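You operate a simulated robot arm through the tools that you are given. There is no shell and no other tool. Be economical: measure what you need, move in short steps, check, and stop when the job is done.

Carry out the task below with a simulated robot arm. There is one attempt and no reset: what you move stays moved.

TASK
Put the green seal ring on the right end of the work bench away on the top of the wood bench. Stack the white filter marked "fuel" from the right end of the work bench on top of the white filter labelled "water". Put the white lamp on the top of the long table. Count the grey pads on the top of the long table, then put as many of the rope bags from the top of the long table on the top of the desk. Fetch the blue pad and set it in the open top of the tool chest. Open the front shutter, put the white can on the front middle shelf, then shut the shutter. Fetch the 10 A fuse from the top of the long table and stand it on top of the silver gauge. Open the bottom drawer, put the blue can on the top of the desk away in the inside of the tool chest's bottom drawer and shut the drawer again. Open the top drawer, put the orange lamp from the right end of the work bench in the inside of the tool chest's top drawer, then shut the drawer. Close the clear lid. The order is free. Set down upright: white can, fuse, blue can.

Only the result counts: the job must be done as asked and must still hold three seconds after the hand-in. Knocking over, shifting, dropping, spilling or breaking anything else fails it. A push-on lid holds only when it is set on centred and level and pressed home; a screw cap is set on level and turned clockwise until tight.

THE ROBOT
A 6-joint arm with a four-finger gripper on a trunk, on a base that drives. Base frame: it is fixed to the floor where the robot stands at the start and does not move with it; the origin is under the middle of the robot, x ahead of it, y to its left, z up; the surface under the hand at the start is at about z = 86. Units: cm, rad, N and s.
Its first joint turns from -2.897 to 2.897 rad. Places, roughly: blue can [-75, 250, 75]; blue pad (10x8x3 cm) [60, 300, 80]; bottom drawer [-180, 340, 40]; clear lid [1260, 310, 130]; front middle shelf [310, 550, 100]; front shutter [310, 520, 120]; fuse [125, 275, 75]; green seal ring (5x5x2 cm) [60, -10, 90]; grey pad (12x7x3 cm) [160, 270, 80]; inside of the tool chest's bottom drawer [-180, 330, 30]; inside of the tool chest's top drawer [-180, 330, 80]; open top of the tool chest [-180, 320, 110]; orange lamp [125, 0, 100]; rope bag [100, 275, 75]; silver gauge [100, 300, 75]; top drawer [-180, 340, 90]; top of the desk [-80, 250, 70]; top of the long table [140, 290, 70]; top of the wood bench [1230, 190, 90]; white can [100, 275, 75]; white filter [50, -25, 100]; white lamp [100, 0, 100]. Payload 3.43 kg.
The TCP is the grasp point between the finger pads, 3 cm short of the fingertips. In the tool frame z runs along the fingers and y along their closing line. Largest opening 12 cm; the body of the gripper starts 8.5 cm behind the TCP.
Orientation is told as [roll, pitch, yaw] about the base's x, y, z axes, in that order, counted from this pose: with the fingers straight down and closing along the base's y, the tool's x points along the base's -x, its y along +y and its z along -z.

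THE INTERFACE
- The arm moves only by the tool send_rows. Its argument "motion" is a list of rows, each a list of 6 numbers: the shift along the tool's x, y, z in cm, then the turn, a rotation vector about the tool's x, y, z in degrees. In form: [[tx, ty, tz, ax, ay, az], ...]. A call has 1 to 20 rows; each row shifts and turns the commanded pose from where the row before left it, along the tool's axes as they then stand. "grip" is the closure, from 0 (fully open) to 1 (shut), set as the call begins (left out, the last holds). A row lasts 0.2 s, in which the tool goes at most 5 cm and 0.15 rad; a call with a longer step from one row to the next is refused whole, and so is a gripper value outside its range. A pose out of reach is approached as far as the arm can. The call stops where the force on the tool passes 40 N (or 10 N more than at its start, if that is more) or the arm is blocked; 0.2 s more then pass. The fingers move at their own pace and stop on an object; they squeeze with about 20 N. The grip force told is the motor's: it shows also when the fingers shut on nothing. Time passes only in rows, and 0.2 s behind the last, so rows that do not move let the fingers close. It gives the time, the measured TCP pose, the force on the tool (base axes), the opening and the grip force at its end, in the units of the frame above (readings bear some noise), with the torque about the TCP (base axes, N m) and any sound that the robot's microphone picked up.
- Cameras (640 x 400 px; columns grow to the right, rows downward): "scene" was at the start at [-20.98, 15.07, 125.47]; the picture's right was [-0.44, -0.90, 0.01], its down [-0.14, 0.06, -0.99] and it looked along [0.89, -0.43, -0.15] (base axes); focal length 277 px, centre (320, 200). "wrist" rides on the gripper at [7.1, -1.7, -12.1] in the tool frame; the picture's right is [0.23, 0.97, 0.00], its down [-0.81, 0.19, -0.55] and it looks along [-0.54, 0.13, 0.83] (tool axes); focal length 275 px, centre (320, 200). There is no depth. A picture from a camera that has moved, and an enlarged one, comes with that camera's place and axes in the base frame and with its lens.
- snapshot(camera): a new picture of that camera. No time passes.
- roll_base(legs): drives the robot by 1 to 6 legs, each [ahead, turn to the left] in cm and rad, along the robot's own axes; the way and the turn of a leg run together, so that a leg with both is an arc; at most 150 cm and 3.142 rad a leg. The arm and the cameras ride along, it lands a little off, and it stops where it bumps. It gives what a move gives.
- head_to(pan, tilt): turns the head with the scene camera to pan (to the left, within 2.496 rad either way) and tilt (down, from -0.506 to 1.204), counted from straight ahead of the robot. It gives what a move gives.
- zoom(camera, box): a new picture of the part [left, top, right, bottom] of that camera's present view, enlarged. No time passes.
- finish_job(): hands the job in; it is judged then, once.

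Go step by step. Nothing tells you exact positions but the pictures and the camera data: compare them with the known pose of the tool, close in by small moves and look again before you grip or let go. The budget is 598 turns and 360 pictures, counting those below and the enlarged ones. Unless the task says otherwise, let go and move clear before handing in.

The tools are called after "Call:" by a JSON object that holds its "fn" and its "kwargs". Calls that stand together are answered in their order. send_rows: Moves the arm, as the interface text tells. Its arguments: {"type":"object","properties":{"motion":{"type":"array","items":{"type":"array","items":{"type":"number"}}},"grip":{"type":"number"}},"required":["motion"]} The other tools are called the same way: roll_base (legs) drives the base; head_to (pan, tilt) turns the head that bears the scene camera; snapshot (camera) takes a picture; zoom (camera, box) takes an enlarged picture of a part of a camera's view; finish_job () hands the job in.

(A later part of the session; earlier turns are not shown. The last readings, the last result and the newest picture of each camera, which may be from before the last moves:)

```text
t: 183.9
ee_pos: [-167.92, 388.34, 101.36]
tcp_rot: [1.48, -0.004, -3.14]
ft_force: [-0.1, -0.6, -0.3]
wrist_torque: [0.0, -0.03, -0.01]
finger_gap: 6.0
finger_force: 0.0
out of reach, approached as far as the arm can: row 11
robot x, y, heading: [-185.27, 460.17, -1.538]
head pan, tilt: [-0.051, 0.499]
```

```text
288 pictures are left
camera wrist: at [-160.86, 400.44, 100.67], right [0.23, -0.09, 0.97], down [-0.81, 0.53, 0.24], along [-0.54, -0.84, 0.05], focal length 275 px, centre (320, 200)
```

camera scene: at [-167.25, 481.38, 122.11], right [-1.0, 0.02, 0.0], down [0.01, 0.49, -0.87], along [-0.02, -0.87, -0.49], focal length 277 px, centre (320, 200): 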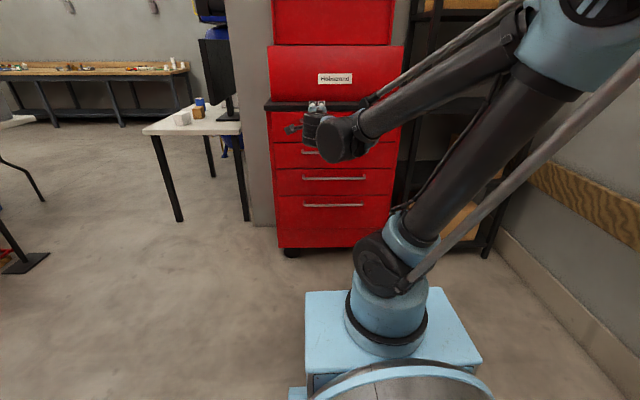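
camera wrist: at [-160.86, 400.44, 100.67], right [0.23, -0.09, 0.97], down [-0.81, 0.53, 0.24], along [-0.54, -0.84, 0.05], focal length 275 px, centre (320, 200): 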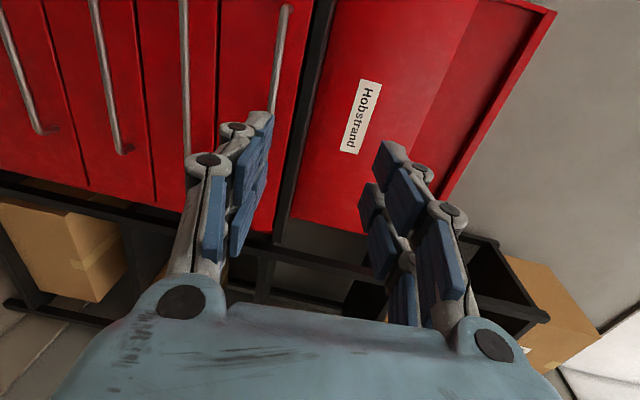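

Now lower along the front to the bottom handle height.

Call:
{"fn": "send_rows", "kwargs": {"motion": [[-1, -4.8, 0, 0, 0, 0], [-1, -4.8, 0, 0, 0, 0], [-1, -4.8, 0, 0, 0, 0], [-1, -4.8, 0, 0, 0, 0], [-1, -4.8, 0, 0, 0, 0], [-1, -4.8, 0, 0, 0, 0], [0, -4.8, 0, 0, 0, 0], [0, -4.8, 0, 0, 0, 0], [0, -4.8, 0, 0, 0, 0], [0, -4.8, 0, 0, 0, 0], [0, -4.8, 0, 0, 0, 0], [0, -4.8, 0, 0, 0, 0], [0, 0, 0, 0, 0, 0]]}}

Call:
{"fn": "snapshot", "kwargs": {"camera": "wrist"}}

Call:
{"fn": "snapshot", "kwargs": {"camera": "scene"}}

```text
t: 186.7
ee_pos: [-173.02, 389.99, 86.13]
tcp_rot: [1.479, -0.005, -3.14]
ft_force: [-0.1, -0.3, 0.0]
wrist_torque: [0.02, 0.03, -0.01]
finger_gap: 6.0
finger_force: 0.1
out of reach, approached as far as the arm can: row 4, 5, 6, 7, 8, 9, 10, 11, 12
robot x, y, heading: [-185.45, 460.15, -1.537]
head pan, tilt: [-0.051, 0.499]
```

```text
287 pictures are left
camera wrist: at [-165.9, 402.0, 85.56], right [0.23, -0.09, 0.97], down [-0.81, 0.53, 0.25], along [-0.54, -0.84, 0.05], focal length 275 px, centre (320, 200)
```

wrist: 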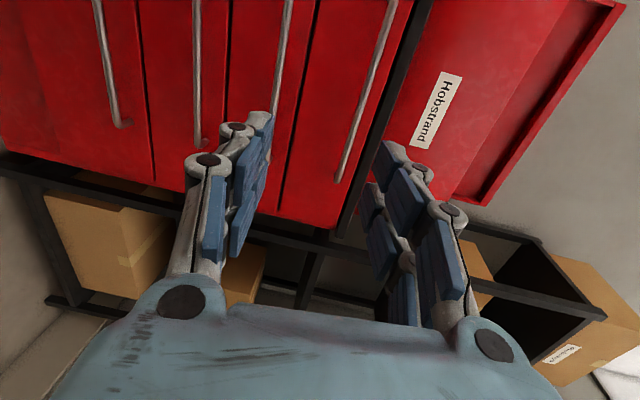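

```text
286 pictures are left
camera scene: at [-167.26, 481.38, 122.11], right [-1.0, 0.02, 0.0], down [0.01, 0.49, -0.87], along [-0.01, -0.87, -0.49], focal length 277 px, centre (320, 200)
```

scene: 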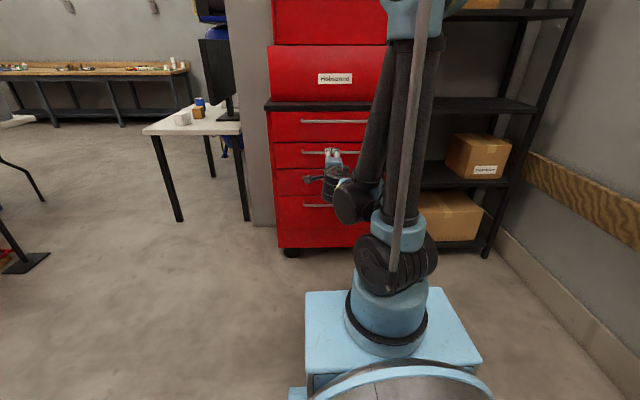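

Too close to the axis to go lower; extend toward the chest.

Call:
{"fn": "send_rows", "kwargs": {"motion": [[0, 0, 4, 0, 0, 0], [0, 0, 4, 0, 0, 0], [0, 0, 4, 0, 0, 0], [0, 0, 4, 0, 0, 0], [0, 0, 0, 0, 0, 0]]}}

```text
t: 187.9
ee_pos: [-172.89, 373.8, 84.7]
tcp_rot: [1.48, -0.004, -3.138]
ft_force: [-0.1, -0.2, 0.4]
wrist_torque: [0.0, 0.02, -0.01]
finger_gap: 5.99
finger_force: 0.0
robot x, y, heading: [-185.07, 460.77, -1.538]
head pan, tilt: [-0.051, 0.499]
```

Call:
{"fn": "send_rows", "kwargs": {"motion": [[0, -4.8, 0, 0, 0, 0], [0, -4.8, 0, 0, 0, 0], [0, -4.8, 0, 0, 0, 0], [0, -4.8, 0, 0, 0, 0], [0, -4.8, 0, 0, 0, 0], [0, -4.8, 0, 0, 0, 0], [0, -4.8, 0, 0, 0, 0], [0, -4.8, 0, 0, 0, 0], [0, 0, 0, 0, 0, 0]]}}

Call:
{"fn": "snapshot", "kwargs": {"camera": "scene"}}

Call:
{"fn": "snapshot", "kwargs": {"camera": "wrist"}}

```text
t: 189.9
ee_pos: [-168.11, 361.89, 74.59]
tcp_rot: [1.477, -0.003, -3.139]
ft_force: [-0.3, -0.5, 0.0]
wrist_torque: [0.0, -0.02, -0.01]
finger_gap: 5.97
finger_force: 0.1
out of reach, approached as far as the arm can: row 1, 2, 3, 4, 5, 6, 7, 8
robot x, y, heading: [-185.18, 460.32, -1.542]
head pan, tilt: [-0.051, 0.499]
```

```text
285 pictures are left
camera scene: at [-167.25, 481.36, 122.12], right [-1.0, 0.02, 0.0], down [0.01, 0.49, -0.87], along [-0.02, -0.87, -0.49], focal length 277 px, centre (320, 200)
```

scene: 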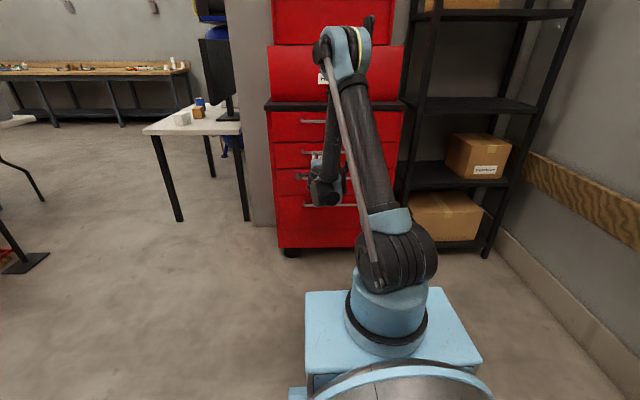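

```text
284 pictures are left
camera wrist: at [-161.03, 374.03, 73.97], right [0.23, -0.09, 0.97], down [-0.81, 0.53, 0.25], along [-0.54, -0.84, 0.05], focal length 275 px, centre (320, 200)
```

wrist: 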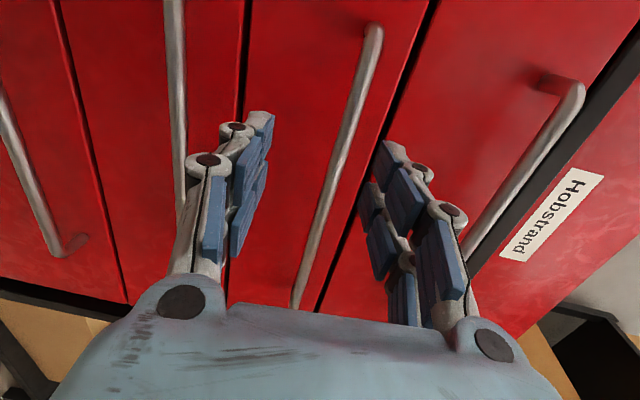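

The low handle needs a more stretched arm: back the base up 28 cm, then extend and lower.

Call:
{"fn": "roll_base", "kwargs": {"legs": [[-28, 0]]}}

Call:
{"fn": "send_rows", "kwargs": {"motion": [[0, -1.5, 4, 0, 0, 0], [0, -1.5, 4, 0, 0, 0], [0, -3, 2, 0, 0, 0], [0, -4, 0, 0, 0, 0], [0, -4, 0, 0, 0, 0], [0, -4, 0, 0, 0, 0], [0, -4, 0, 0, 0, 0], [0, 0, 0, 0, 0, 0]]}}

Call:
{"fn": "snapshot", "kwargs": {"camera": "scene"}}

```text
t: 191.9
ee_pos: [-168.88, 389.91, 74.59]
tcp_rot: [1.475, -0.003, -3.14]
ft_force: [-0.8, -0.4, -0.9]
wrist_torque: [0.0, -0.02, 0.0]
finger_gap: 6.01
finger_force: 0.0
robot x, y, heading: [-186.19, 488.18, -1.535]
head pan, tilt: [-0.051, 0.499]
```

```text
t: 193.7
ee_pos: [-167.37, 376.15, 56.68]
tcp_rot: [1.488, -0.003, -3.14]
ft_force: [0.1, 0.7, -0.5]
wrist_torque: [-0.02, 0.01, -0.02]
finger_gap: 6.01
finger_force: 0.0
out of reach, approached as far as the arm can: row 4, 5, 6, 7
robot x, y, heading: [-186.11, 488.26, -1.539]
head pan, tilt: [-0.051, 0.499]
```

```text
283 pictures are left
camera scene: at [-168.2, 509.26, 122.12], right [-1.0, 0.02, 0.0], down [0.01, 0.49, -0.87], along [-0.01, -0.87, -0.49], focal length 277 px, centre (320, 200)
```

scene: 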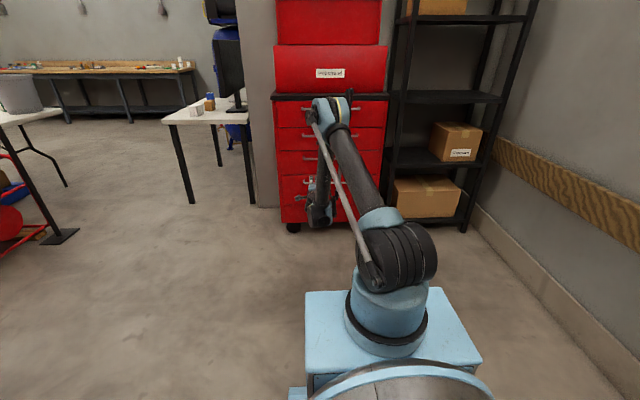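

Call:
{"fn": "send_rows", "kwargs": {"motion": [[0, 0, 4, 0, 0, 0], [0, 0, 4, 0, 0, 0], [0, -4, 2, 0, 0, 0], [0, -4, 0, 0, 0, 0], [0, -4, 0, 0, 0, 0], [0, 0, 0, 0, 0, 0]]}}

Call:
{"fn": "snapshot", "kwargs": {"camera": "wrist"}}

```text
t: 195.1
ee_pos: [-167.4, 367.21, 44.02]
tcp_rot: [1.489, -0.004, -3.14]
ft_force: [0.0, -0.4, -1.0]
wrist_torque: [-0.01, -0.02, 0.01]
finger_gap: 6.0
finger_force: 0.0
robot x, y, heading: [-186.18, 488.31, -1.534]
head pan, tilt: [-0.051, 0.499]
```

```text
282 pictures are left
camera wrist: at [-160.36, 379.38, 43.25], right [0.23, -0.08, 0.97], down [-0.81, 0.53, 0.24], along [-0.54, -0.84, 0.06], focal length 275 px, centre (320, 200)
```

wrist: 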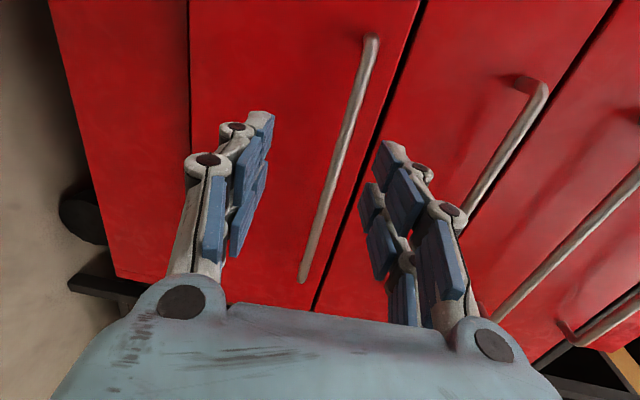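

Bar is at about y=350, z=46. Align and move in most of the way.

Call:
{"fn": "send_rows", "kwargs": {"motion": [[-4, 1.6, 0, 0, 0, 0], [-4, 1.6, 1, 0, 0, 0], [0, 0, 4, 0, 0, 0], [0, 0, 4, 0, 0, 0], [0, 0, 2, 0, 0, 0], [0, 0, 0, 0, 0, 0]]}}

Call:
{"fn": "snapshot", "kwargs": {"camera": "wrist"}}

Call:
{"fn": "snapshot", "kwargs": {"camera": "scene"}}

```text
t: 196.5
ee_pos: [-175.7, 356.91, 48.12]
tcp_rot: [1.486, -0.005, -3.138]
ft_force: [-0.3, 0.2, -0.2]
wrist_torque: [-0.01, -0.02, -0.02]
finger_gap: 5.99
finger_force: 0.1
out of reach, approached as far as the arm can: row 4, 5
robot x, y, heading: [-186.46, 488.42, -1.538]
head pan, tilt: [-0.051, 0.499]
```

```text
281 pictures are left
camera wrist: at [-168.63, 369.12, 47.33], right [0.23, -0.08, 0.97], down [-0.81, 0.53, 0.24], along [-0.54, -0.84, 0.06], focal length 275 px, centre (320, 200)
```

wrist: 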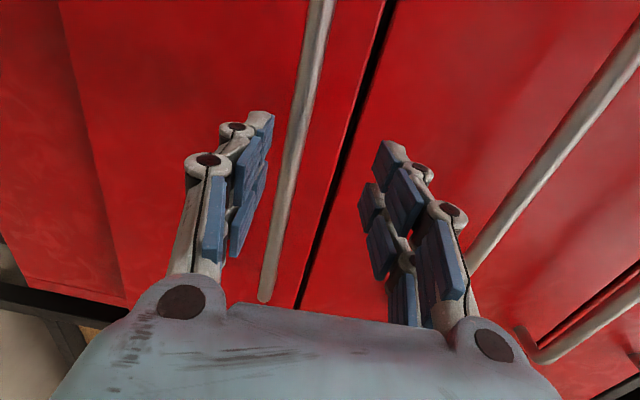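

```text
280 pictures are left
camera scene: at [-168.2, 509.25, 122.12], right [-1.0, 0.02, 0.0], down [0.01, 0.49, -0.87], along [-0.01, -0.87, -0.49], focal length 277 px, centre (320, 200)
```

scene: 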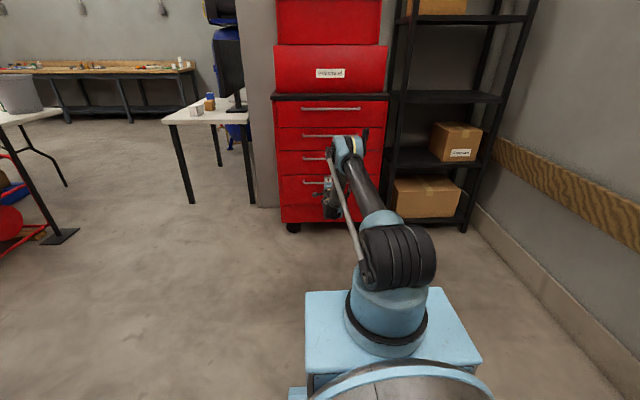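

Lower 2 cm and drive 8 cm forward so the fingers straddle the bar.

Call:
{"fn": "send_rows", "kwargs": {"motion": [[0, -2.1, -0.5, 0, 0, 0], [0, 0, 0, 0, 0, 0]]}}

Call:
{"fn": "roll_base", "kwargs": {"legs": [[7.5, 0]]}}

Call:
{"fn": "snapshot", "kwargs": {"camera": "wrist"}}

```text
t: 197.1
ee_pos: [-175.78, 358.38, 47.07]
tcp_rot: [1.486, -0.003, -3.138]
ft_force: [-0.4, -0.5, 0.4]
wrist_torque: [0.01, 0.0, 0.03]
finger_gap: 5.98
finger_force: 0.1
out of reach, approached as far as the arm can: row 1
robot x, y, heading: [-186.38, 488.35, -1.538]
head pan, tilt: [-0.051, 0.499]
```

```text
t: 198.1
ee_pos: [-175.47, 350.81, 47.28]
tcp_rot: [1.488, -0.004, -3.138]
ft_force: [-4.2, 21.9, 4.2]
wrist_torque: [-0.89, -0.14, -0.05]
finger_gap: 6.71
finger_force: 6.2
robot x, y, heading: [-185.55, 480.43, -1.533]
head pan, tilt: [-0.051, 0.499]
```

```text
279 pictures are left
camera wrist: at [-168.45, 362.99, 46.55], right [0.23, -0.08, 0.97], down [-0.81, 0.53, 0.24], along [-0.54, -0.84, 0.06], focal length 275 px, centre (320, 200)
```

wrist: 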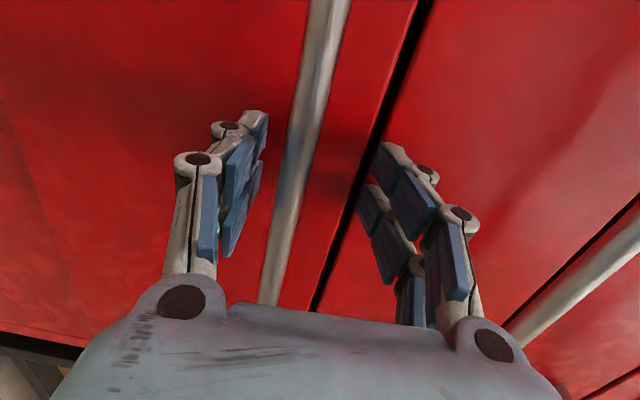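

Fingertips touch the drawer face with the bar between them. Ease back 1 cm and close.

Call:
{"fn": "roll_base", "kwargs": {"legs": [[-1.2, 0]]}}

Call:
{"fn": "send_rows", "kwargs": {"motion": [[0, 0, 0, 0, 0, 0], [0, 0, 0, 0, 0, 0], [0, 0, 0, 0, 0, 0]], "grip": 1}}

Call:
{"fn": "snapshot", "kwargs": {"camera": "wrist"}}

```text
t: 198.9
ee_pos: [-175.56, 352.51, 48.76]
tcp_rot: [1.496, -0.003, -3.136]
ft_force: [6.6, -1.3, -17.4]
wrist_torque: [-0.11, -0.39, -0.07]
finger_gap: 6.9
finger_force: 8.0
robot x, y, heading: [-185.65, 481.65, -1.532]
head pan, tilt: [-0.051, 0.499]
```

```text
t: 199.1
ee_pos: [-175.56, 353.87, 51.22]
tcp_rot: [1.515, 0.002, -3.133]
ft_force: [11.3, 0.9, -55.0]
wrist_torque: [-1.13, -0.6, -0.8]
finger_gap: 12.01
finger_force: 19.8
robot x, y, heading: [-185.47, 482.16, -1.537]
head pan, tilt: [-0.051, 0.499]
stopped in row 1: the force on the tool passed its limit at 86 N (the readings are from after the stop); the commanded pose is now the measured one
```

```text
278 pictures are left
camera wrist: at [-168.66, 366.03, 50.15], right [0.23, -0.05, 0.97], down [-0.82, 0.53, 0.22], along [-0.53, -0.84, 0.08], focal length 275 px, centre (320, 200)
```

wrist: 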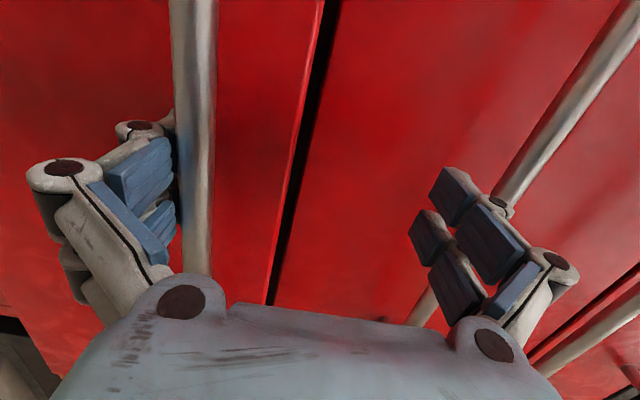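

The arm sprang upward so the lower finger rides on the bar. Lower the tool so it centres on the bar.

Call:
{"fn": "send_rows", "kwargs": {"motion": [[0, -1, 0, 0, 0, 0], [0, -1, 0, 0, 0, 0], [0, -1, 0, 0, 0, 0], [0, -1, 0, 0, 0, 0], [0, 0, 0, 0, 0, 0]]}}

Call:
{"fn": "snapshot", "kwargs": {"camera": "wrist"}}

```text
t: 200.3
ee_pos: [-175.66, 353.99, 47.21]
tcp_rot: [1.515, 0.002, -3.135]
ft_force: [-0.4, -2.4, -39.4]
wrist_torque: [-0.15, 0.14, -0.14]
finger_gap: 3.77
finger_force: 19.5
robot x, y, heading: [-185.4, 482.16, -1.537]
head pan, tilt: [-0.051, 0.499]
```

```text
277 pictures are left
camera wrist: at [-168.78, 366.16, 46.2], right [0.23, -0.05, 0.97], down [-0.81, 0.54, 0.22], along [-0.53, -0.84, 0.08], focal length 275 px, centre (320, 200)
```

wrist: 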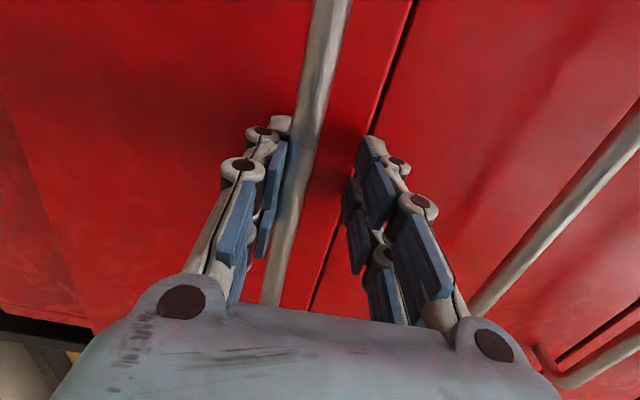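

Call:
{"fn": "send_rows", "kwargs": {"motion": [[0, -0.6, 0, 0, 0, 0], [0, -0.5, 0, 0, 0, 0], [0, 0, 0, 0, 0, 0], [0, 0, 0, 0, 0, 0]]}}

Call:
{"fn": "snapshot", "kwargs": {"camera": "wrist"}}

```text
t: 201.3
ee_pos: [-175.82, 354.13, 46.45]
tcp_rot: [1.514, 0.002, -3.136]
ft_force: [-0.6, -0.4, -39.4]
wrist_torque: [-0.09, 0.15, -0.2]
finger_gap: 2.19
finger_force: 19.7
robot x, y, heading: [-185.98, 481.85, -1.536]
head pan, tilt: [-0.051, 0.499]
```

```text
276 pictures are left
camera wrist: at [-168.79, 366.34, 45.42], right [0.23, -0.05, 0.97], down [-0.81, 0.54, 0.22], along [-0.53, -0.84, 0.08], focal length 275 px, centre (320, 200)
```

wrist: 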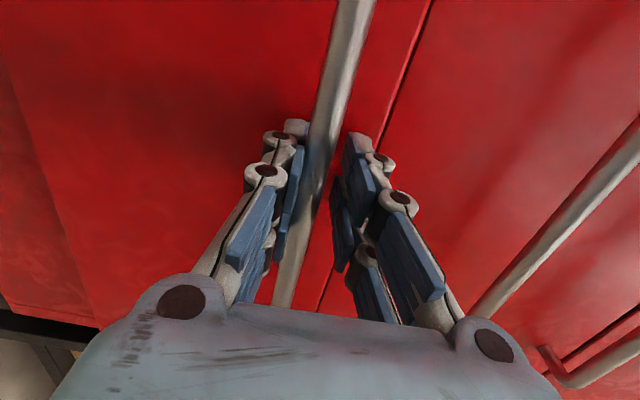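

Call:
{"fn": "send_rows", "kwargs": {"motion": [[0, -0.4, 0, 0, 0, 0], [0, -0.3, 0, 0, 0, 0], [0, 0, 0, 0, 0, 0], [0, 0, 0, 0, 0, 0]]}}

```text
t: 202.3
ee_pos: [-175.7, 354.24, 46.44]
tcp_rot: [1.513, 0.002, -3.133]
ft_force: [-0.5, -0.7, -39.0]
wrist_torque: [-0.1, 0.14, -0.11]
finger_gap: 2.06
finger_force: 20.1
out of reach, approached as far as the arm can: row 1
robot x, y, heading: [-185.85, 481.82, -1.536]
head pan, tilt: [-0.051, 0.499]
```

Call:
{"fn": "send_rows", "kwargs": {"motion": [[0, 0, 1, 0, 0, 0], [0, -0.5, 0.3, 0, 0, 0], [0, -0.4, 0, 0, 0, 0], [0, 0, 0, 0, 0, 0], [0, 0, 0, 0, 0, 0]]}}

```text
t: 203.5
ee_pos: [-175.74, 353.84, 46.59]
tcp_rot: [1.513, 0.002, -3.136]
ft_force: [4.7, -1.9, -38.5]
wrist_torque: [-0.17, 0.02, 0.26]
finger_gap: 2.61
finger_force: 20.0
out of reach, approached as far as the arm can: row 1, 2, 3
robot x, y, heading: [-185.99, 482.17, -1.536]
head pan, tilt: [-0.051, 0.499]
```

Tilt the fingers slightly downward to gain reach, then lower the last bit.

Call:
{"fn": "send_rows", "kwargs": {"motion": [[0, 0, 0, 4, 0, 0], [0, 0, 0, 4, 0, 0], [0, -0.4, 0, 0, 0, 0], [0, -0.4, 0, 0, 0, 0], [0, 0, 0, 0, 0, 0], [0, 0, 0, 0, 0, 0]]}}

Call:
{"fn": "snapshot", "kwargs": {"camera": "wrist"}}

```text
t: 204.9
ee_pos: [-175.92, 353.88, 45.78]
tcp_rot: [1.376, 0.002, -3.136]
ft_force: [-5.3, -0.5, -35.8]
wrist_torque: [-0.09, 0.19, 0.01]
finger_gap: 1.14
finger_force: 44.4
robot x, y, heading: [-185.84, 481.82, -1.532]
head pan, tilt: [-0.051, 0.499]
```

```text
275 pictures are left
camera wrist: at [-168.82, 366.11, 46.5], right [0.23, -0.19, 0.96], down [-0.81, 0.5, 0.29], along [-0.53, -0.85, -0.04], focal length 275 px, centre (320, 200)
```

wrist: 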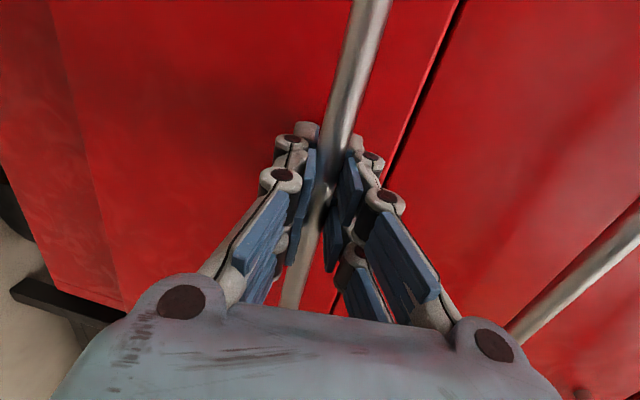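

The bar is gripped. Pull by driving back, first a short leg.

Call:
{"fn": "roll_base", "kwargs": {"legs": [[-8, 0]]}}

Call:
{"fn": "snapshot", "kwargs": {"camera": "scene"}}

```text
t: 206.0
ee_pos: [-175.83, 361.93, 45.83]
tcp_rot: [1.376, 0.0, -3.133]
ft_force: [19.0, -1.5, -38.0]
wrist_torque: [-0.13, 0.02, 0.39]
finger_gap: 1.13
finger_force: 44.6
robot x, y, heading: [-186.2, 489.69, -1.536]
head pan, tilt: [-0.051, 0.499]
```

```text
274 pictures are left
camera scene: at [-168.24, 510.71, 122.16], right [-1.0, 0.02, 0.0], down [0.01, 0.49, -0.87], along [-0.01, -0.87, -0.49], focal length 277 px, centre (320, 200)
```

scene: 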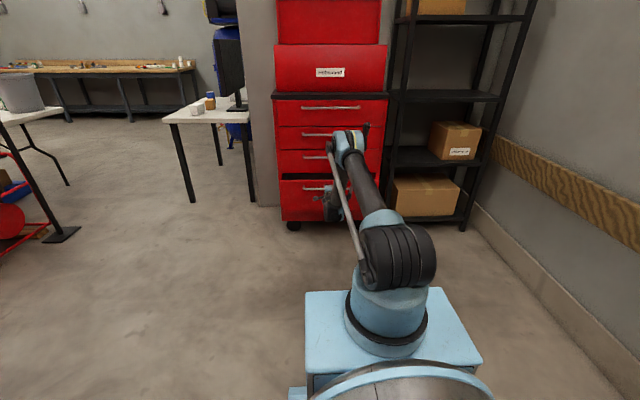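

It's opening. Pull further.

Call:
{"fn": "roll_base", "kwargs": {"legs": [[-20, 0]]}}

Call:
{"fn": "snapshot", "kwargs": {"camera": "scene"}}

```text
t: 206.6
ee_pos: [-175.9, 363.97, 49.07]
tcp_rot: [1.393, 0.006, -3.139]
ft_force: [15.1, -0.6, -100.6]
wrist_torque: [-1.02, -0.31, -1.26]
finger_gap: 7.8
finger_force: 45.2
robot x, y, heading: [-185.8, 489.86, -1.538]
head pan, tilt: [-0.051, 0.499]
stopped in leg 1: the force on the tool passed its limit at 109 N (the readings are from after the stop); the commanded pose is now the measured one
```

```text
273 pictures are left
camera scene: at [-168.22, 510.44, 122.22], right [-1.0, 0.02, 0.0], down [0.01, 0.49, -0.87], along [-0.01, -0.87, -0.49], focal length 277 px, centre (320, 200)
```

scene: 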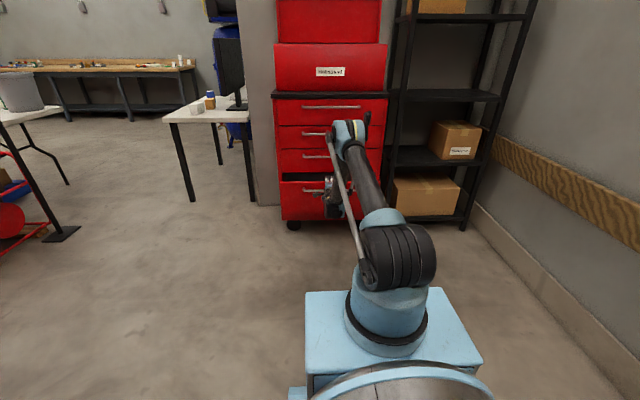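

The arm springs up after each base move. Re-centre downward until the vertical force vanishes.

Call:
{"fn": "send_rows", "kwargs": {"motion": [[0, -1, 0, 1, 0, 0], [0, -1, 0, 1, 0, 0], [0, -1, 0, 1, 0, 0], [0, -0.5, 0, 1, 0, 0], [0, 0, 0, 0, 0, 0], [0, 0, 0, 0, 0, 0]]}}

```text
t: 208.0
ee_pos: [-176.03, 364.58, 45.94]
tcp_rot: [1.325, 0.003, -3.139]
ft_force: [12.7, -0.6, -88.5]
wrist_torque: [-0.08, 0.31, 0.29]
finger_gap: 1.22
finger_force: 45.6
robot x, y, heading: [-186.18, 490.08, -1.537]
head pan, tilt: [-0.051, 0.499]
```

Call:
{"fn": "send_rows", "kwargs": {"motion": [[0, -0.5, 0, 0, 0, 0], [0, 0, 0, 0, 0, 0], [0, 0, 0, 0, 0, 0]]}}

Call:
{"fn": "send_rows", "kwargs": {"motion": [[0, -0.5, 0, 0, 0, 0], [0, 0, 0, 0, 0, 0], [0, 0, 0, 0, 0, 0]]}}

```text
t: 208.8
ee_pos: [-175.97, 364.74, 45.85]
tcp_rot: [1.332, 0.003, -3.138]
ft_force: [4.8, -2.5, -37.0]
wrist_torque: [-0.06, 0.61, -0.01]
finger_gap: 1.2
finger_force: 45.2
robot x, y, heading: [-186.27, 490.74, -1.534]
head pan, tilt: [-0.051, 0.499]
```

```text
t: 209.6
ee_pos: [-175.97, 364.92, 45.68]
tcp_rot: [1.336, 0.005, -3.138]
ft_force: [-0.7, -2.9, 25.3]
wrist_torque: [0.14, 0.37, 0.43]
finger_gap: 1.25
finger_force: 43.1
robot x, y, heading: [-186.25, 489.9, -1.537]
head pan, tilt: [-0.051, 0.499]
```

Call:
{"fn": "roll_base", "kwargs": {"legs": [[-10, 0]]}}

Call:
{"fn": "send_rows", "kwargs": {"motion": [[0, -0.8, 0, 0, 0, 0], [0, 0, 0, 0, 0, 0]]}}

```text
t: 210.8
ee_pos: [-176.11, 374.92, 45.56]
tcp_rot: [1.335, 0.007, -3.135]
ft_force: [28.6, -1.3, 18.4]
wrist_torque: [0.11, 0.45, 0.0]
finger_gap: 1.26
finger_force: 42.9
robot x, y, heading: [-186.37, 500.18, -1.534]
head pan, tilt: [-0.051, 0.499]
```

```text
t: 211.0
ee_pos: [-176.16, 376.19, 47.02]
tcp_rot: [1.338, 0.007, -3.141]
ft_force: [10.2, 1.0, -98.3]
wrist_torque: [-0.77, 0.76, -0.78]
finger_gap: 3.89
finger_force: 45.3
robot x, y, heading: [-186.65, 499.89, -1.536]
head pan, tilt: [-0.051, 0.499]
stopped in row 1: the force on the tool passed its limit at 88 N (the readings are from after the stop); the commanded pose is now the measured one
```

Works. Re-centre and pull another 10 cm.

Call:
{"fn": "send_rows", "kwargs": {"motion": [[0, -1, 0, 0, 0, 0], [0, -1, 0, 0, 0, 0], [0, 0, 0, 0, 0, 0], [0, -0.5, 0, 0, 0, 0], [0, 0, 0, 0, 0, 0]]}}

```text
t: 212.2
ee_pos: [-176.09, 376.81, 45.83]
tcp_rot: [1.353, 0.008, -3.136]
ft_force: [0.3, -1.6, 29.6]
wrist_torque: [0.12, -0.07, 0.75]
finger_gap: 1.27
finger_force: 42.9
robot x, y, heading: [-186.6, 499.93, -1.537]
head pan, tilt: [-0.051, 0.499]
```

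Call:
{"fn": "roll_base", "kwargs": {"legs": [[-10, 0]]}}

Call:
{"fn": "head_to", "kwargs": {"pan": 0.1, "tilt": 0.5}}

Call:
{"fn": "snapshot", "kwargs": {"camera": "scene"}}

```text
t: 212.9
ee_pos: [-176.16, 378.15, 47.78]
tcp_rot: [1.363, 0.007, -3.138]
ft_force: [14.3, -1.4, -101.9]
wrist_torque: [-1.07, 0.3, -0.96]
finger_gap: 5.25
finger_force: 45.3
robot x, y, heading: [-186.6, 499.97, -1.534]
head pan, tilt: [-0.051, 0.499]
stopped in leg 1: the force on the tool passed its limit at 41 N (the readings are from after the stop); the commanded pose is now the measured one
```

```text
t: 213.6
ee_pos: [-176.13, 378.08, 47.8]
tcp_rot: [1.364, 0.007, -3.138]
ft_force: [21.4, -1.3, -99.6]
wrist_torque: [-1.23, 0.28, -0.26]
finger_gap: 5.52
finger_force: 44.8
robot x, y, heading: [-186.69, 500.65, -1.537]
head pan, tilt: [0.099, 0.499]
```

```text
272 pictures are left
camera scene: at [-167.24, 520.83, 122.21], right [-0.99, -0.13, 0.0], down [-0.07, 0.49, -0.87], along [0.12, -0.86, -0.49], focal length 277 px, centre (320, 200)
```

scene: 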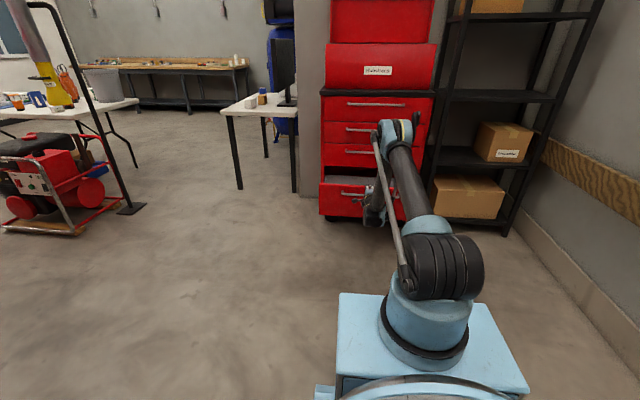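

Re-centre to nearly zero preload and pull again.

Call:
{"fn": "send_rows", "kwargs": {"motion": [[0, -1, 0, 0, 0, 0], [0, -0.9, 0, 0, 0, 0], [0, 0, 0, 0, 0, 0], [0, 0, 0, 0, 0, 0]]}}

```text
t: 214.6
ee_pos: [-176.18, 378.37, 46.02]
tcp_rot: [1.365, 0.005, -3.139]
ft_force: [18.2, -1.5, -90.9]
wrist_torque: [-0.88, 0.59, 0.21]
finger_gap: 1.57
finger_force: 45.3
robot x, y, heading: [-186.46, 500.45, -1.533]
head pan, tilt: [0.099, 0.499]
```

Call:
{"fn": "send_rows", "kwargs": {"motion": [[0, -0.5, 0, 0, 0, 0], [0, 0, 0, 0, 0, 0]]}}

Call:
{"fn": "roll_base", "kwargs": {"legs": [[-12, 0]]}}

```text
t: 215.2
ee_pos: [-176.1, 378.58, 45.92]
tcp_rot: [1.368, 0.005, -3.135]
ft_force: [13.2, -1.7, -60.6]
wrist_torque: [-0.52, 0.72, -0.09]
finger_gap: 1.27
finger_force: 42.6
robot x, y, heading: [-186.31, 500.44, -1.531]
head pan, tilt: [0.099, 0.499]
```

```text
t: 216.0
ee_pos: [-176.58, 381.43, 48.4]
tcp_rot: [1.385, 0.006, -3.142]
ft_force: [6.3, -21.8, -105.1]
wrist_torque: [0.02, 0.88, -0.52]
finger_gap: 5.83
finger_force: 45.1
robot x, y, heading: [-186.43, 501.92, -1.536]
head pan, tilt: [0.099, 0.499]
stopped in leg 1: the force on the tool passed its limit at 105 N (the readings are from after the stop); the commanded pose is now the measured one
```

Call:
{"fn": "send_rows", "kwargs": {"motion": [[0, -1, 0, 0, 0, 0], [0, -1, 0, 0, 0, 0], [0, -0.8, 0, 0, 0, 0], [0, 0, 0, 0, 0, 0]]}}

Call:
{"fn": "snapshot", "kwargs": {"camera": "wrist"}}

Call:
{"fn": "zoom", "kwargs": {"camera": "scene", "box": [300, 80, 460, 240]}}

```text
t: 217.0
ee_pos: [-176.51, 382.0, 46.24]
tcp_rot: [1.388, 0.006, -3.138]
ft_force: [1.3, -16.9, -58.0]
wrist_torque: [0.55, 0.85, -0.49]
finger_gap: 1.31
finger_force: 45.2
robot x, y, heading: [-186.51, 501.92, -1.531]
head pan, tilt: [0.099, 0.499]
```

```text
271 pictures are left
camera wrist: at [-169.52, 394.12, 46.66], right [0.23, -0.17, 0.96], down [-0.81, 0.51, 0.28], along [-0.53, -0.84, -0.03], focal length 275 px, centre (320, 200)
```

wrist: 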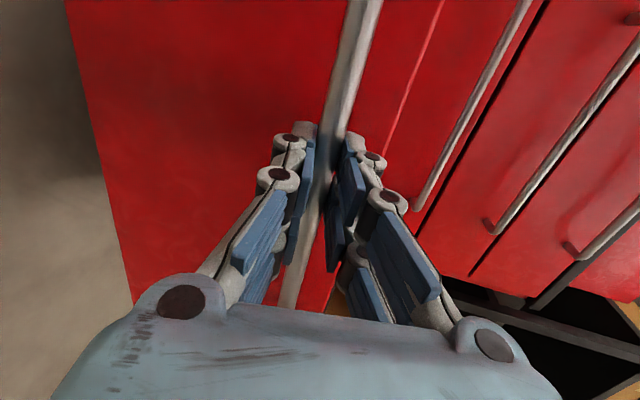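

```text
2.50 times, centred on (380, 160) of scene
camera zoom: at [-167.36, 522.92, 122.18], right [-0.99, -0.14, 0.0], down [-0.07, 0.49, -0.87], along [0.12, -0.86, -0.49], focal length 692 px, centre (170, 300)
```

zoom: 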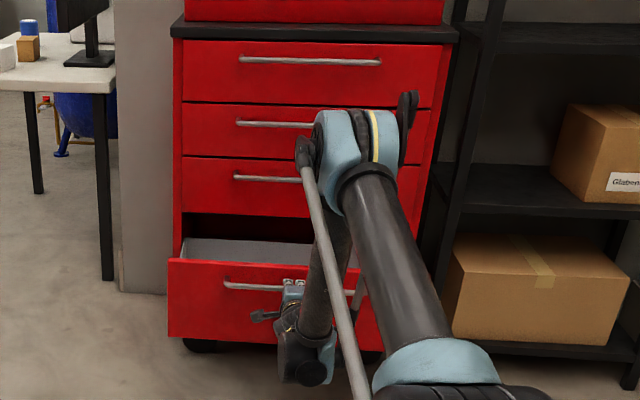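

Probably the end stop. Release the bar and retreat to inspect.

Call:
{"fn": "send_rows", "kwargs": {"motion": [[0, 0, 0, 0, 0, 0], [0, 0, 0, 0, 0, 0]], "grip": 0.5}}

Call:
{"fn": "send_rows", "kwargs": {"motion": [[0, -0.5, -2, 0, 0, 0], [0, 0, -3, 0, 0, 0], [0, 0, -3, 0, 0, 0], [0, 2, 0, 0, 0, 0], [0, 4, 0, 0, 0, 0], [0, 4, 0, 0, 0, 0]]}}

Call:
{"fn": "snapshot", "kwargs": {"camera": "wrist"}}

```text
t: 217.6
ee_pos: [-176.57, 381.99, 46.49]
tcp_rot: [1.394, 0.008, -3.136]
ft_force: [0.7, -0.2, -1.0]
wrist_torque: [-0.02, -0.01, 0.02]
finger_gap: 5.98
finger_force: 0.1
robot x, y, heading: [-186.27, 502.14, -1.535]
head pan, tilt: [0.099, 0.499]
```

```text
t: 219.0
ee_pos: [-176.08, 384.68, 58.23]
tcp_rot: [1.394, 0.008, -3.137]
ft_force: [0.5, 0.1, -0.7]
wrist_torque: [0.01, -0.03, 0.01]
finger_gap: 6.0
finger_force: 0.1
out of reach, approached as far as the arm can: row 2, 3
robot x, y, heading: [-186.64, 502.29, -1.535]
head pan, tilt: [0.099, 0.499]
```

```text
269 pictures are left
camera wrist: at [-169.11, 396.86, 58.77], right [0.23, -0.17, 0.96], down [-0.82, 0.51, 0.28], along [-0.53, -0.85, -0.03], focal length 275 px, centre (320, 200)
```

wrist: 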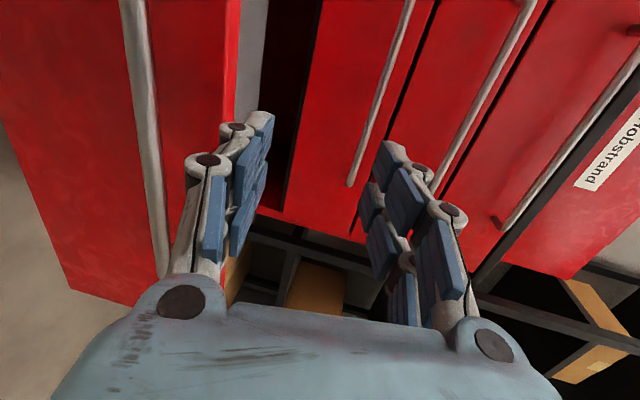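

Call:
{"fn": "send_rows", "kwargs": {"motion": [[0, 4.5, -1, 0, 0, 0], [0, 4.5, -1, 0, 0, 0], [0, 4.5, -1, 0, 0, 0], [0, 4.5, -1, 0, 0, 0], [0, 4.5, -1, 0, 0, 0], [0, 4.5, -1, 0, 0, 0], [0, 4.5, -1, 0, 0, 0], [0, 4.5, -1, 0, 0, 0], [0, 0, 0, 0, 0, 0]]}}

Call:
{"fn": "send_rows", "kwargs": {"motion": [[0, 0, 0, 8, 0, 0], [0, 0, 0, 8, 0, 0], [0, 0, 0, 8, 0, 0], [0, 0, 0, 8, 0, 0], [0, 0, 0, 8, 0, 0], [0, 0, 0, 8, 0, 0], [0, 0, 0, 8, 0, 0], [0, 0, 0, 8, 0, 0], [0, 0, 0, 8, 0, 0], [0, 0, 0, 7.9, 0, 0], [0, 0, 0, 0, 0, 0]]}}

Call:
{"fn": "snapshot", "kwargs": {"camera": "wrist"}}

Call:
{"fn": "snapshot", "kwargs": {"camera": "scene"}}

```text
t: 221.0
ee_pos: [-176.25, 386.3, 95.0]
tcp_rot: [1.394, 0.006, -3.135]
ft_force: [-0.6, -0.5, -1.4]
wrist_torque: [-0.01, 0.01, 0.02]
finger_gap: 5.96
finger_force: 0.1
robot x, y, heading: [-186.5, 502.1, -1.535]
head pan, tilt: [0.099, 0.499]
```

```text
t: 223.4
ee_pos: [-176.09, 386.38, 95.1]
tcp_rot: [0.0, 0.007, -3.137]
ft_force: [0.5, -0.1, 0.5]
wrist_torque: [-0.03, 0.02, -0.02]
finger_gap: 6.0
finger_force: 0.0
robot x, y, heading: [-186.12, 502.04, -1.537]
head pan, tilt: [0.099, 0.499]
```

```text
268 pictures are left
camera wrist: at [-169.26, 387.97, 107.17], right [0.23, -0.97, 0.0], down [-0.81, -0.2, 0.55], along [-0.53, -0.13, -0.84], focal length 275 px, centre (320, 200)
```

wrist: 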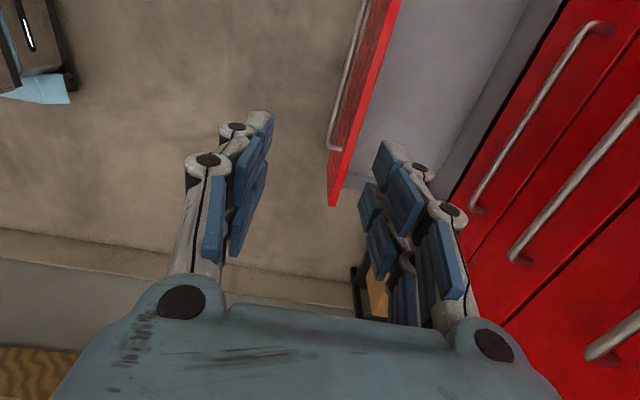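

```text
267 pictures are left
camera scene: at [-167.39, 523.26, 122.12], right [-0.99, -0.14, 0.0], down [-0.07, 0.49, -0.87], along [0.12, -0.86, -0.49], focal length 277 px, centre (320, 200)
```

scene: 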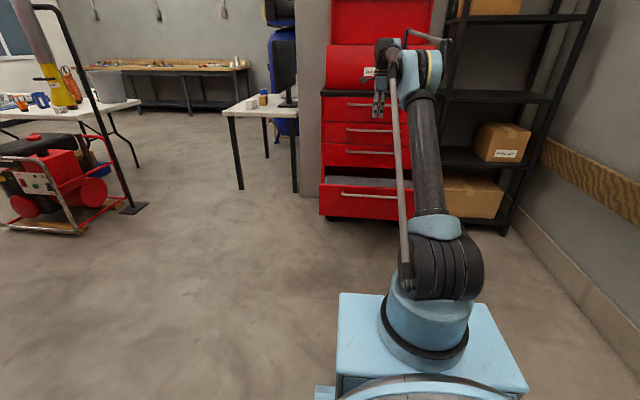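

Drawer is open about 28 cm. Retract the arm and drive to the corridor between desk and long table for the rope bags.

Call:
{"fn": "send_rows", "kwargs": {"motion": [[0, -4.4, -2, 0, 0, 0], [0, -4.4, -2, 0, 0, 0], [0, -4.4, -2, 0, 0, 0], [0, -4.4, -2, 0, 0, 0], [0, -4.4, -2, 0, 0, 0], [0, -4.4, -2, 0, 0, 0], [0, -4.4, -2, 0, 0, 0], [0, -4.4, -2, 0, 0, 0], [0, -4.4, -2, 0, 0, 0], [0, -4.4, -2, 0, 0, 0], [0, -4.4, -2, 0, 0, 0], [0, 0, 0, 0, 0, 0]]}}

Call:
{"fn": "send_rows", "kwargs": {"motion": [[0, 0, 0, 0, 0, -8.2], [0, 0, 0, 0, 0, -8.2], [0, 0, 0, 0, 0, -8.2], [0, 0, 0, 0, 0, -8.2], [0, 0, 0, 0, 0, -8.2], [0, 0, 0, 0, 0, -8.2], [0, 0, 0, 0, 0, -8.2], [0, 0, 0, 0, 0, -8.2], [0, 0, 0, 0, 0, -8.2], [0, 0, 0, 0, 0, -8.2], [0, 0, 0, 0, 0, -8.2]]}}

Call:
{"fn": "roll_base", "kwargs": {"legs": [[0, 0.77], [110, 0], [77, 0], [0, -0.215], [106, 0]]}}

Call:
{"fn": "snapshot", "kwargs": {"camera": "scene"}}

```text
t: 226.0
ee_pos: [-176.53, 434.8, 117.15]
tcp_rot: [0.0, 0.006, -3.137]
ft_force: [-0.1, 0.6, 0.0]
wrist_torque: [-0.02, -0.03, -0.02]
finger_gap: 5.98
finger_force: 0.1
robot x, y, heading: [-186.53, 502.03, -1.53]
head pan, tilt: [0.099, 0.499]
```

```text
t: 228.4
ee_pos: [-176.58, 434.58, 117.18]
tcp_rot: [0.007, 0.001, -1.559]
ft_force: [-0.1, -0.1, -0.6]
wrist_torque: [0.01, -0.01, 0.01]
finger_gap: 6.03
finger_force: 0.1
robot x, y, heading: [-186.54, 502.17, -1.535]
head pan, tilt: [0.099, 0.499]
```

```text
t: 246.2
ee_pos: [54.06, 233.49, 117.13]
tcp_rot: [0.006, 0.0, -0.989]
ft_force: [0.5, 0.0, -0.5]
wrist_torque: [-0.01, -0.02, 0.01]
finger_gap: 6.0
finger_force: 0.1
robot x, y, heading: [9.22, 284.61, -0.958]
head pan, tilt: [0.099, 0.499]
```

```text
266 pictures are left
camera scene: at [13.74, 312.9, 122.12], right [-0.76, -0.65, 0.0], down [-0.32, 0.37, -0.87], along [0.57, -0.66, -0.49], focal length 277 px, centre (320, 200)
```

scene: 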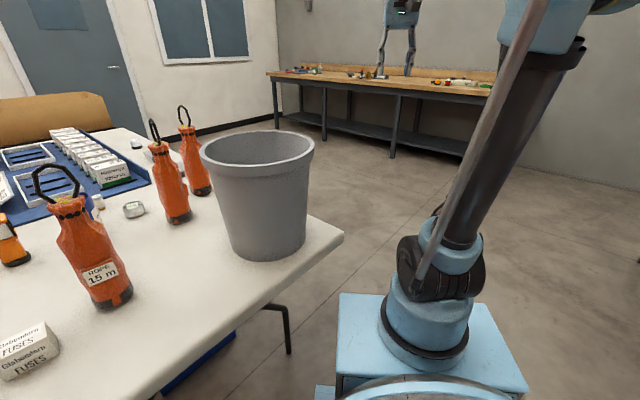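

Rope bag 15 m at about (75, 311), 20 m at (95.5, 286.6). Zoom in on their shape.

Call:
{"fn": "zoom", "kwargs": {"camera": "scene", "box": [0, 90, 320, 310]}}

```text
1.82 times, centred on (160, 200) of scene
camera zoom: at [13.74, 312.9, 122.12], right [-0.76, -0.65, 0.0], down [-0.32, 0.37, -0.87], along [0.57, -0.66, -0.49], focal length 503 px, centre (611, 200)
```

zoom: 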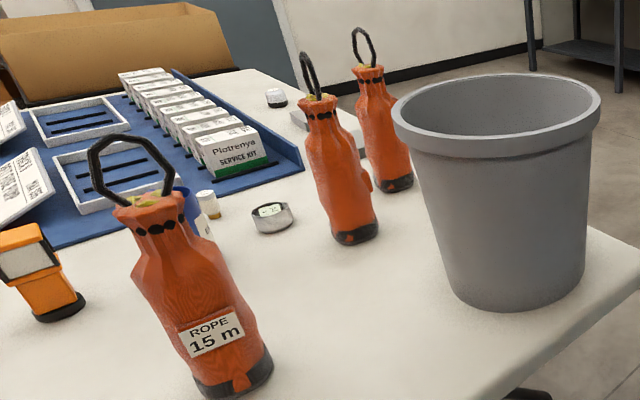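

Turn the base to bring the arm over the table and view from above.

Call:
{"fn": "roll_base", "kwargs": {"legs": [[0, 0.98]]}}

Call:
{"fn": "send_rows", "kwargs": {"motion": [[3, 0, -4, 0, 0, 8.2], [0, 0, -4, 0, 0, 8.2], [0, 0, -4, 0, 0, 8.2], [0, 0, 0, 0, 0, 8.2], [0, 0, 0, 0, 0, 8.2], [0, 0, 0, 0, 0, 8.2], [0, 0, 0, 0, 0, 8.2], [0, 0, 0, 0, 0, 8.2], [0, 0, 0, 0, 0, 8.2], [0, 0, 0, 0, 0, 8.2], [0, 0, 0, 0, 0, 8.2], [0, 0, 0, 0, 0, 0]], "grip": 0.1}}

Call:
{"fn": "snapshot", "kwargs": {"camera": "wrist"}}

Call:
{"fn": "snapshot", "kwargs": {"camera": "scene"}}

```text
t: 249.4
ee_pos: [75.26, 293.05, 117.91]
tcp_rot: [0.006, -0.012, -0.019]
ft_force: [0.0, 0.4, 0.8]
wrist_torque: [0.03, -0.01, 0.01]
finger_gap: 6.01
finger_force: 0.0
robot x, y, heading: [9.22, 284.13, 0.012]
head pan, tilt: [0.099, 0.499]
```

```text
t: 252.0
ee_pos: [70.66, 293.02, 130.52]
tcp_rot: [0.024, 0.005, -1.592]
ft_force: [0.4, -0.3, 0.5]
wrist_torque: [0.01, 0.0, -0.05]
finger_gap: 10.81
finger_force: 0.2
robot x, y, heading: [9.46, 284.09, 0.008]
head pan, tilt: [0.099, 0.499]
```

```text
264 pictures are left
camera wrist: at [68.73, 300.07, 142.63], right [0.98, 0.21, 0.03], down [0.16, -0.82, 0.55], along [0.13, -0.53, -0.83], focal length 275 px, centre (320, 200)
```

wrist: 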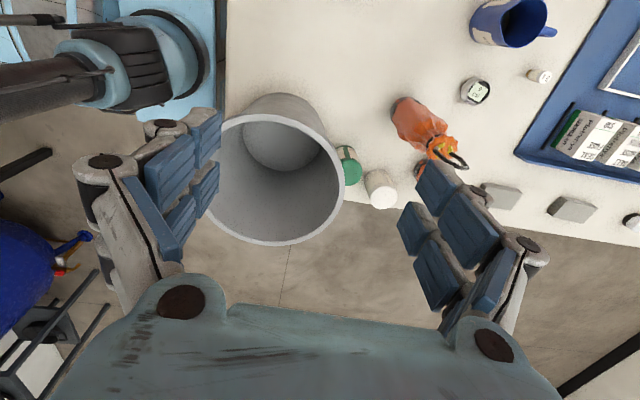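

```text
263 pictures are left
camera scene: at [-11.49, 303.88, 122.11], right [0.11, -0.99, 0.0], down [-0.49, -0.05, -0.87], along [0.87, 0.1, -0.49], focal length 277 px, centre (320, 200)
```

scene: 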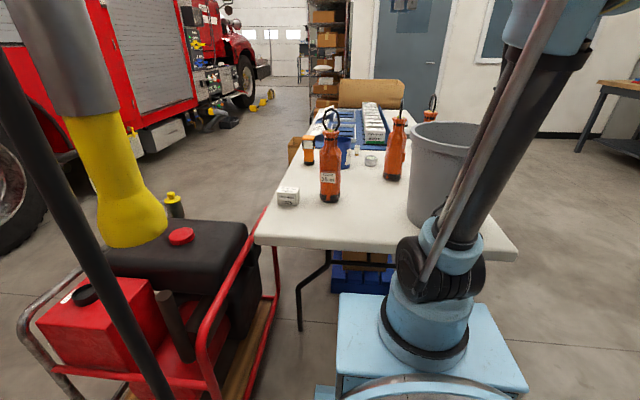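

Call:
{"fn": "send_rows", "kwargs": {"motion": [[4.5, 0.9, 0, 1.4, 0, 0], [4.5, 0.9, 0, 0, 0, 0], [4.5, 0.9, 0, 0, 0, 0], [4.5, 0.8, 0, 0, 0, 0], [0, 0, 0, 0, 0, 0]]}}

Call:
{"fn": "snapshot", "kwargs": {"camera": "wrist"}}

Call:
{"fn": "zoom", "kwargs": {"camera": "scene", "box": [240, 0, 440, 240]}}

```text
t: 253.2
ee_pos: [74.5, 310.95, 130.78]
tcp_rot: [0.001, 0.007, -1.593]
ft_force: [0.0, -1.5, -0.4]
wrist_torque: [-0.02, 0.01, 0.0]
finger_gap: 10.79
finger_force: 0.1
robot x, y, heading: [8.93, 284.2, 0.01]
head pan, tilt: [0.099, 0.499]
```

```text
262 pictures are left
camera wrist: at [72.85, 318.03, 142.92], right [0.98, 0.21, 0.0], down [0.17, -0.82, 0.55], along [0.12, -0.53, -0.84], focal length 275 px, centre (320, 200)
```

wrist: 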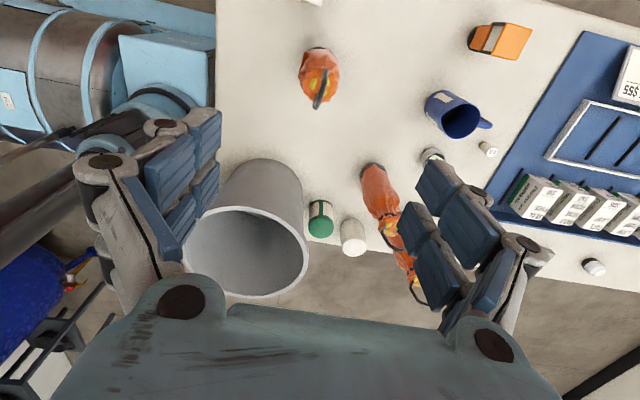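

```text
1.67 times, centred on (340, 120) of scene
camera zoom: at [-11.49, 303.88, 122.11], right [0.11, -0.99, 0.0], down [-0.49, -0.05, -0.87], along [0.87, 0.1, -0.49], focal length 461 px, centre (287, 333)
```

zoom: 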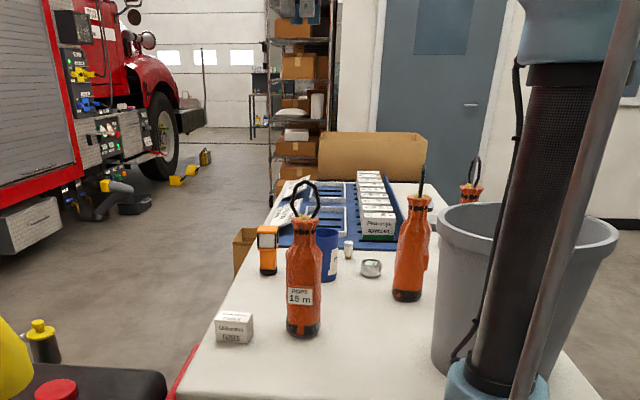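

Ring plane is along y, and the tool closes across it. Lower toward the neck.

Call:
{"fn": "send_rows", "kwargs": {"motion": [[0, 0, 5, 0, 0, 0], [0, 0, 5, 0, 0, 0], [0, 0, 5, 0, 0, 0], [0, 0, 5, 0, 0, 0], [0, 0, 5, 0, 0, 0], [0, 0, 3, 0, 0, 0], [0, 0, 0, 0, 0, 0]]}}

Call:
{"fn": "snapshot", "kwargs": {"camera": "wrist"}}

Call:
{"fn": "zoom", "kwargs": {"camera": "scene", "box": [270, 60, 400, 220]}}

```text
t: 254.8
ee_pos: [74.52, 310.95, 102.7]
tcp_rot: [-0.002, 0.007, -1.592]
ft_force: [0.6, -0.6, 0.3]
wrist_torque: [0.03, 0.02, -0.02]
finger_gap: 10.78
finger_force: 0.0
robot x, y, heading: [8.94, 284.02, 0.006]
head pan, tilt: [0.099, 0.499]
```

```text
260 pictures are left
camera wrist: at [72.9, 318.12, 114.75], right [0.98, 0.21, 0.0], down [0.17, -0.82, 0.55], along [0.12, -0.53, -0.84], focal length 275 px, centre (320, 200)
```

wrist: 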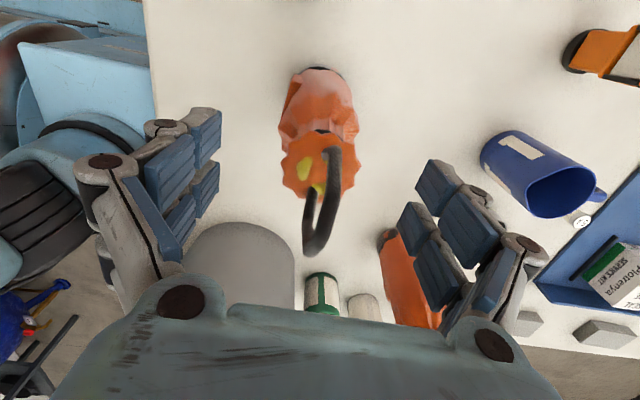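

```text
2.50 times, centred on (335, 140) of scene
camera zoom: at [-11.49, 303.88, 122.11], right [0.11, -0.99, 0.0], down [-0.49, -0.05, -0.87], along [0.87, 0.1, -0.49], focal length 692 px, centre (282, 350)
```

zoom: 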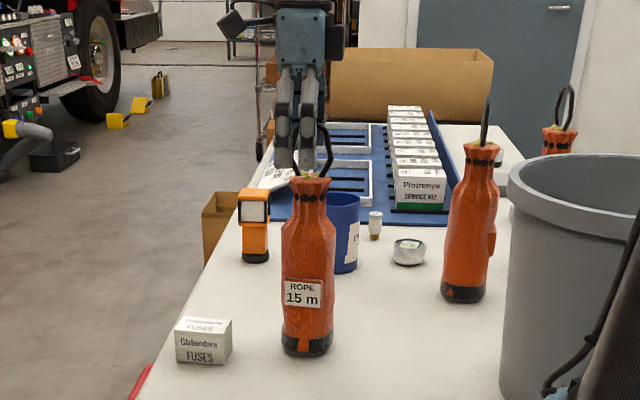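

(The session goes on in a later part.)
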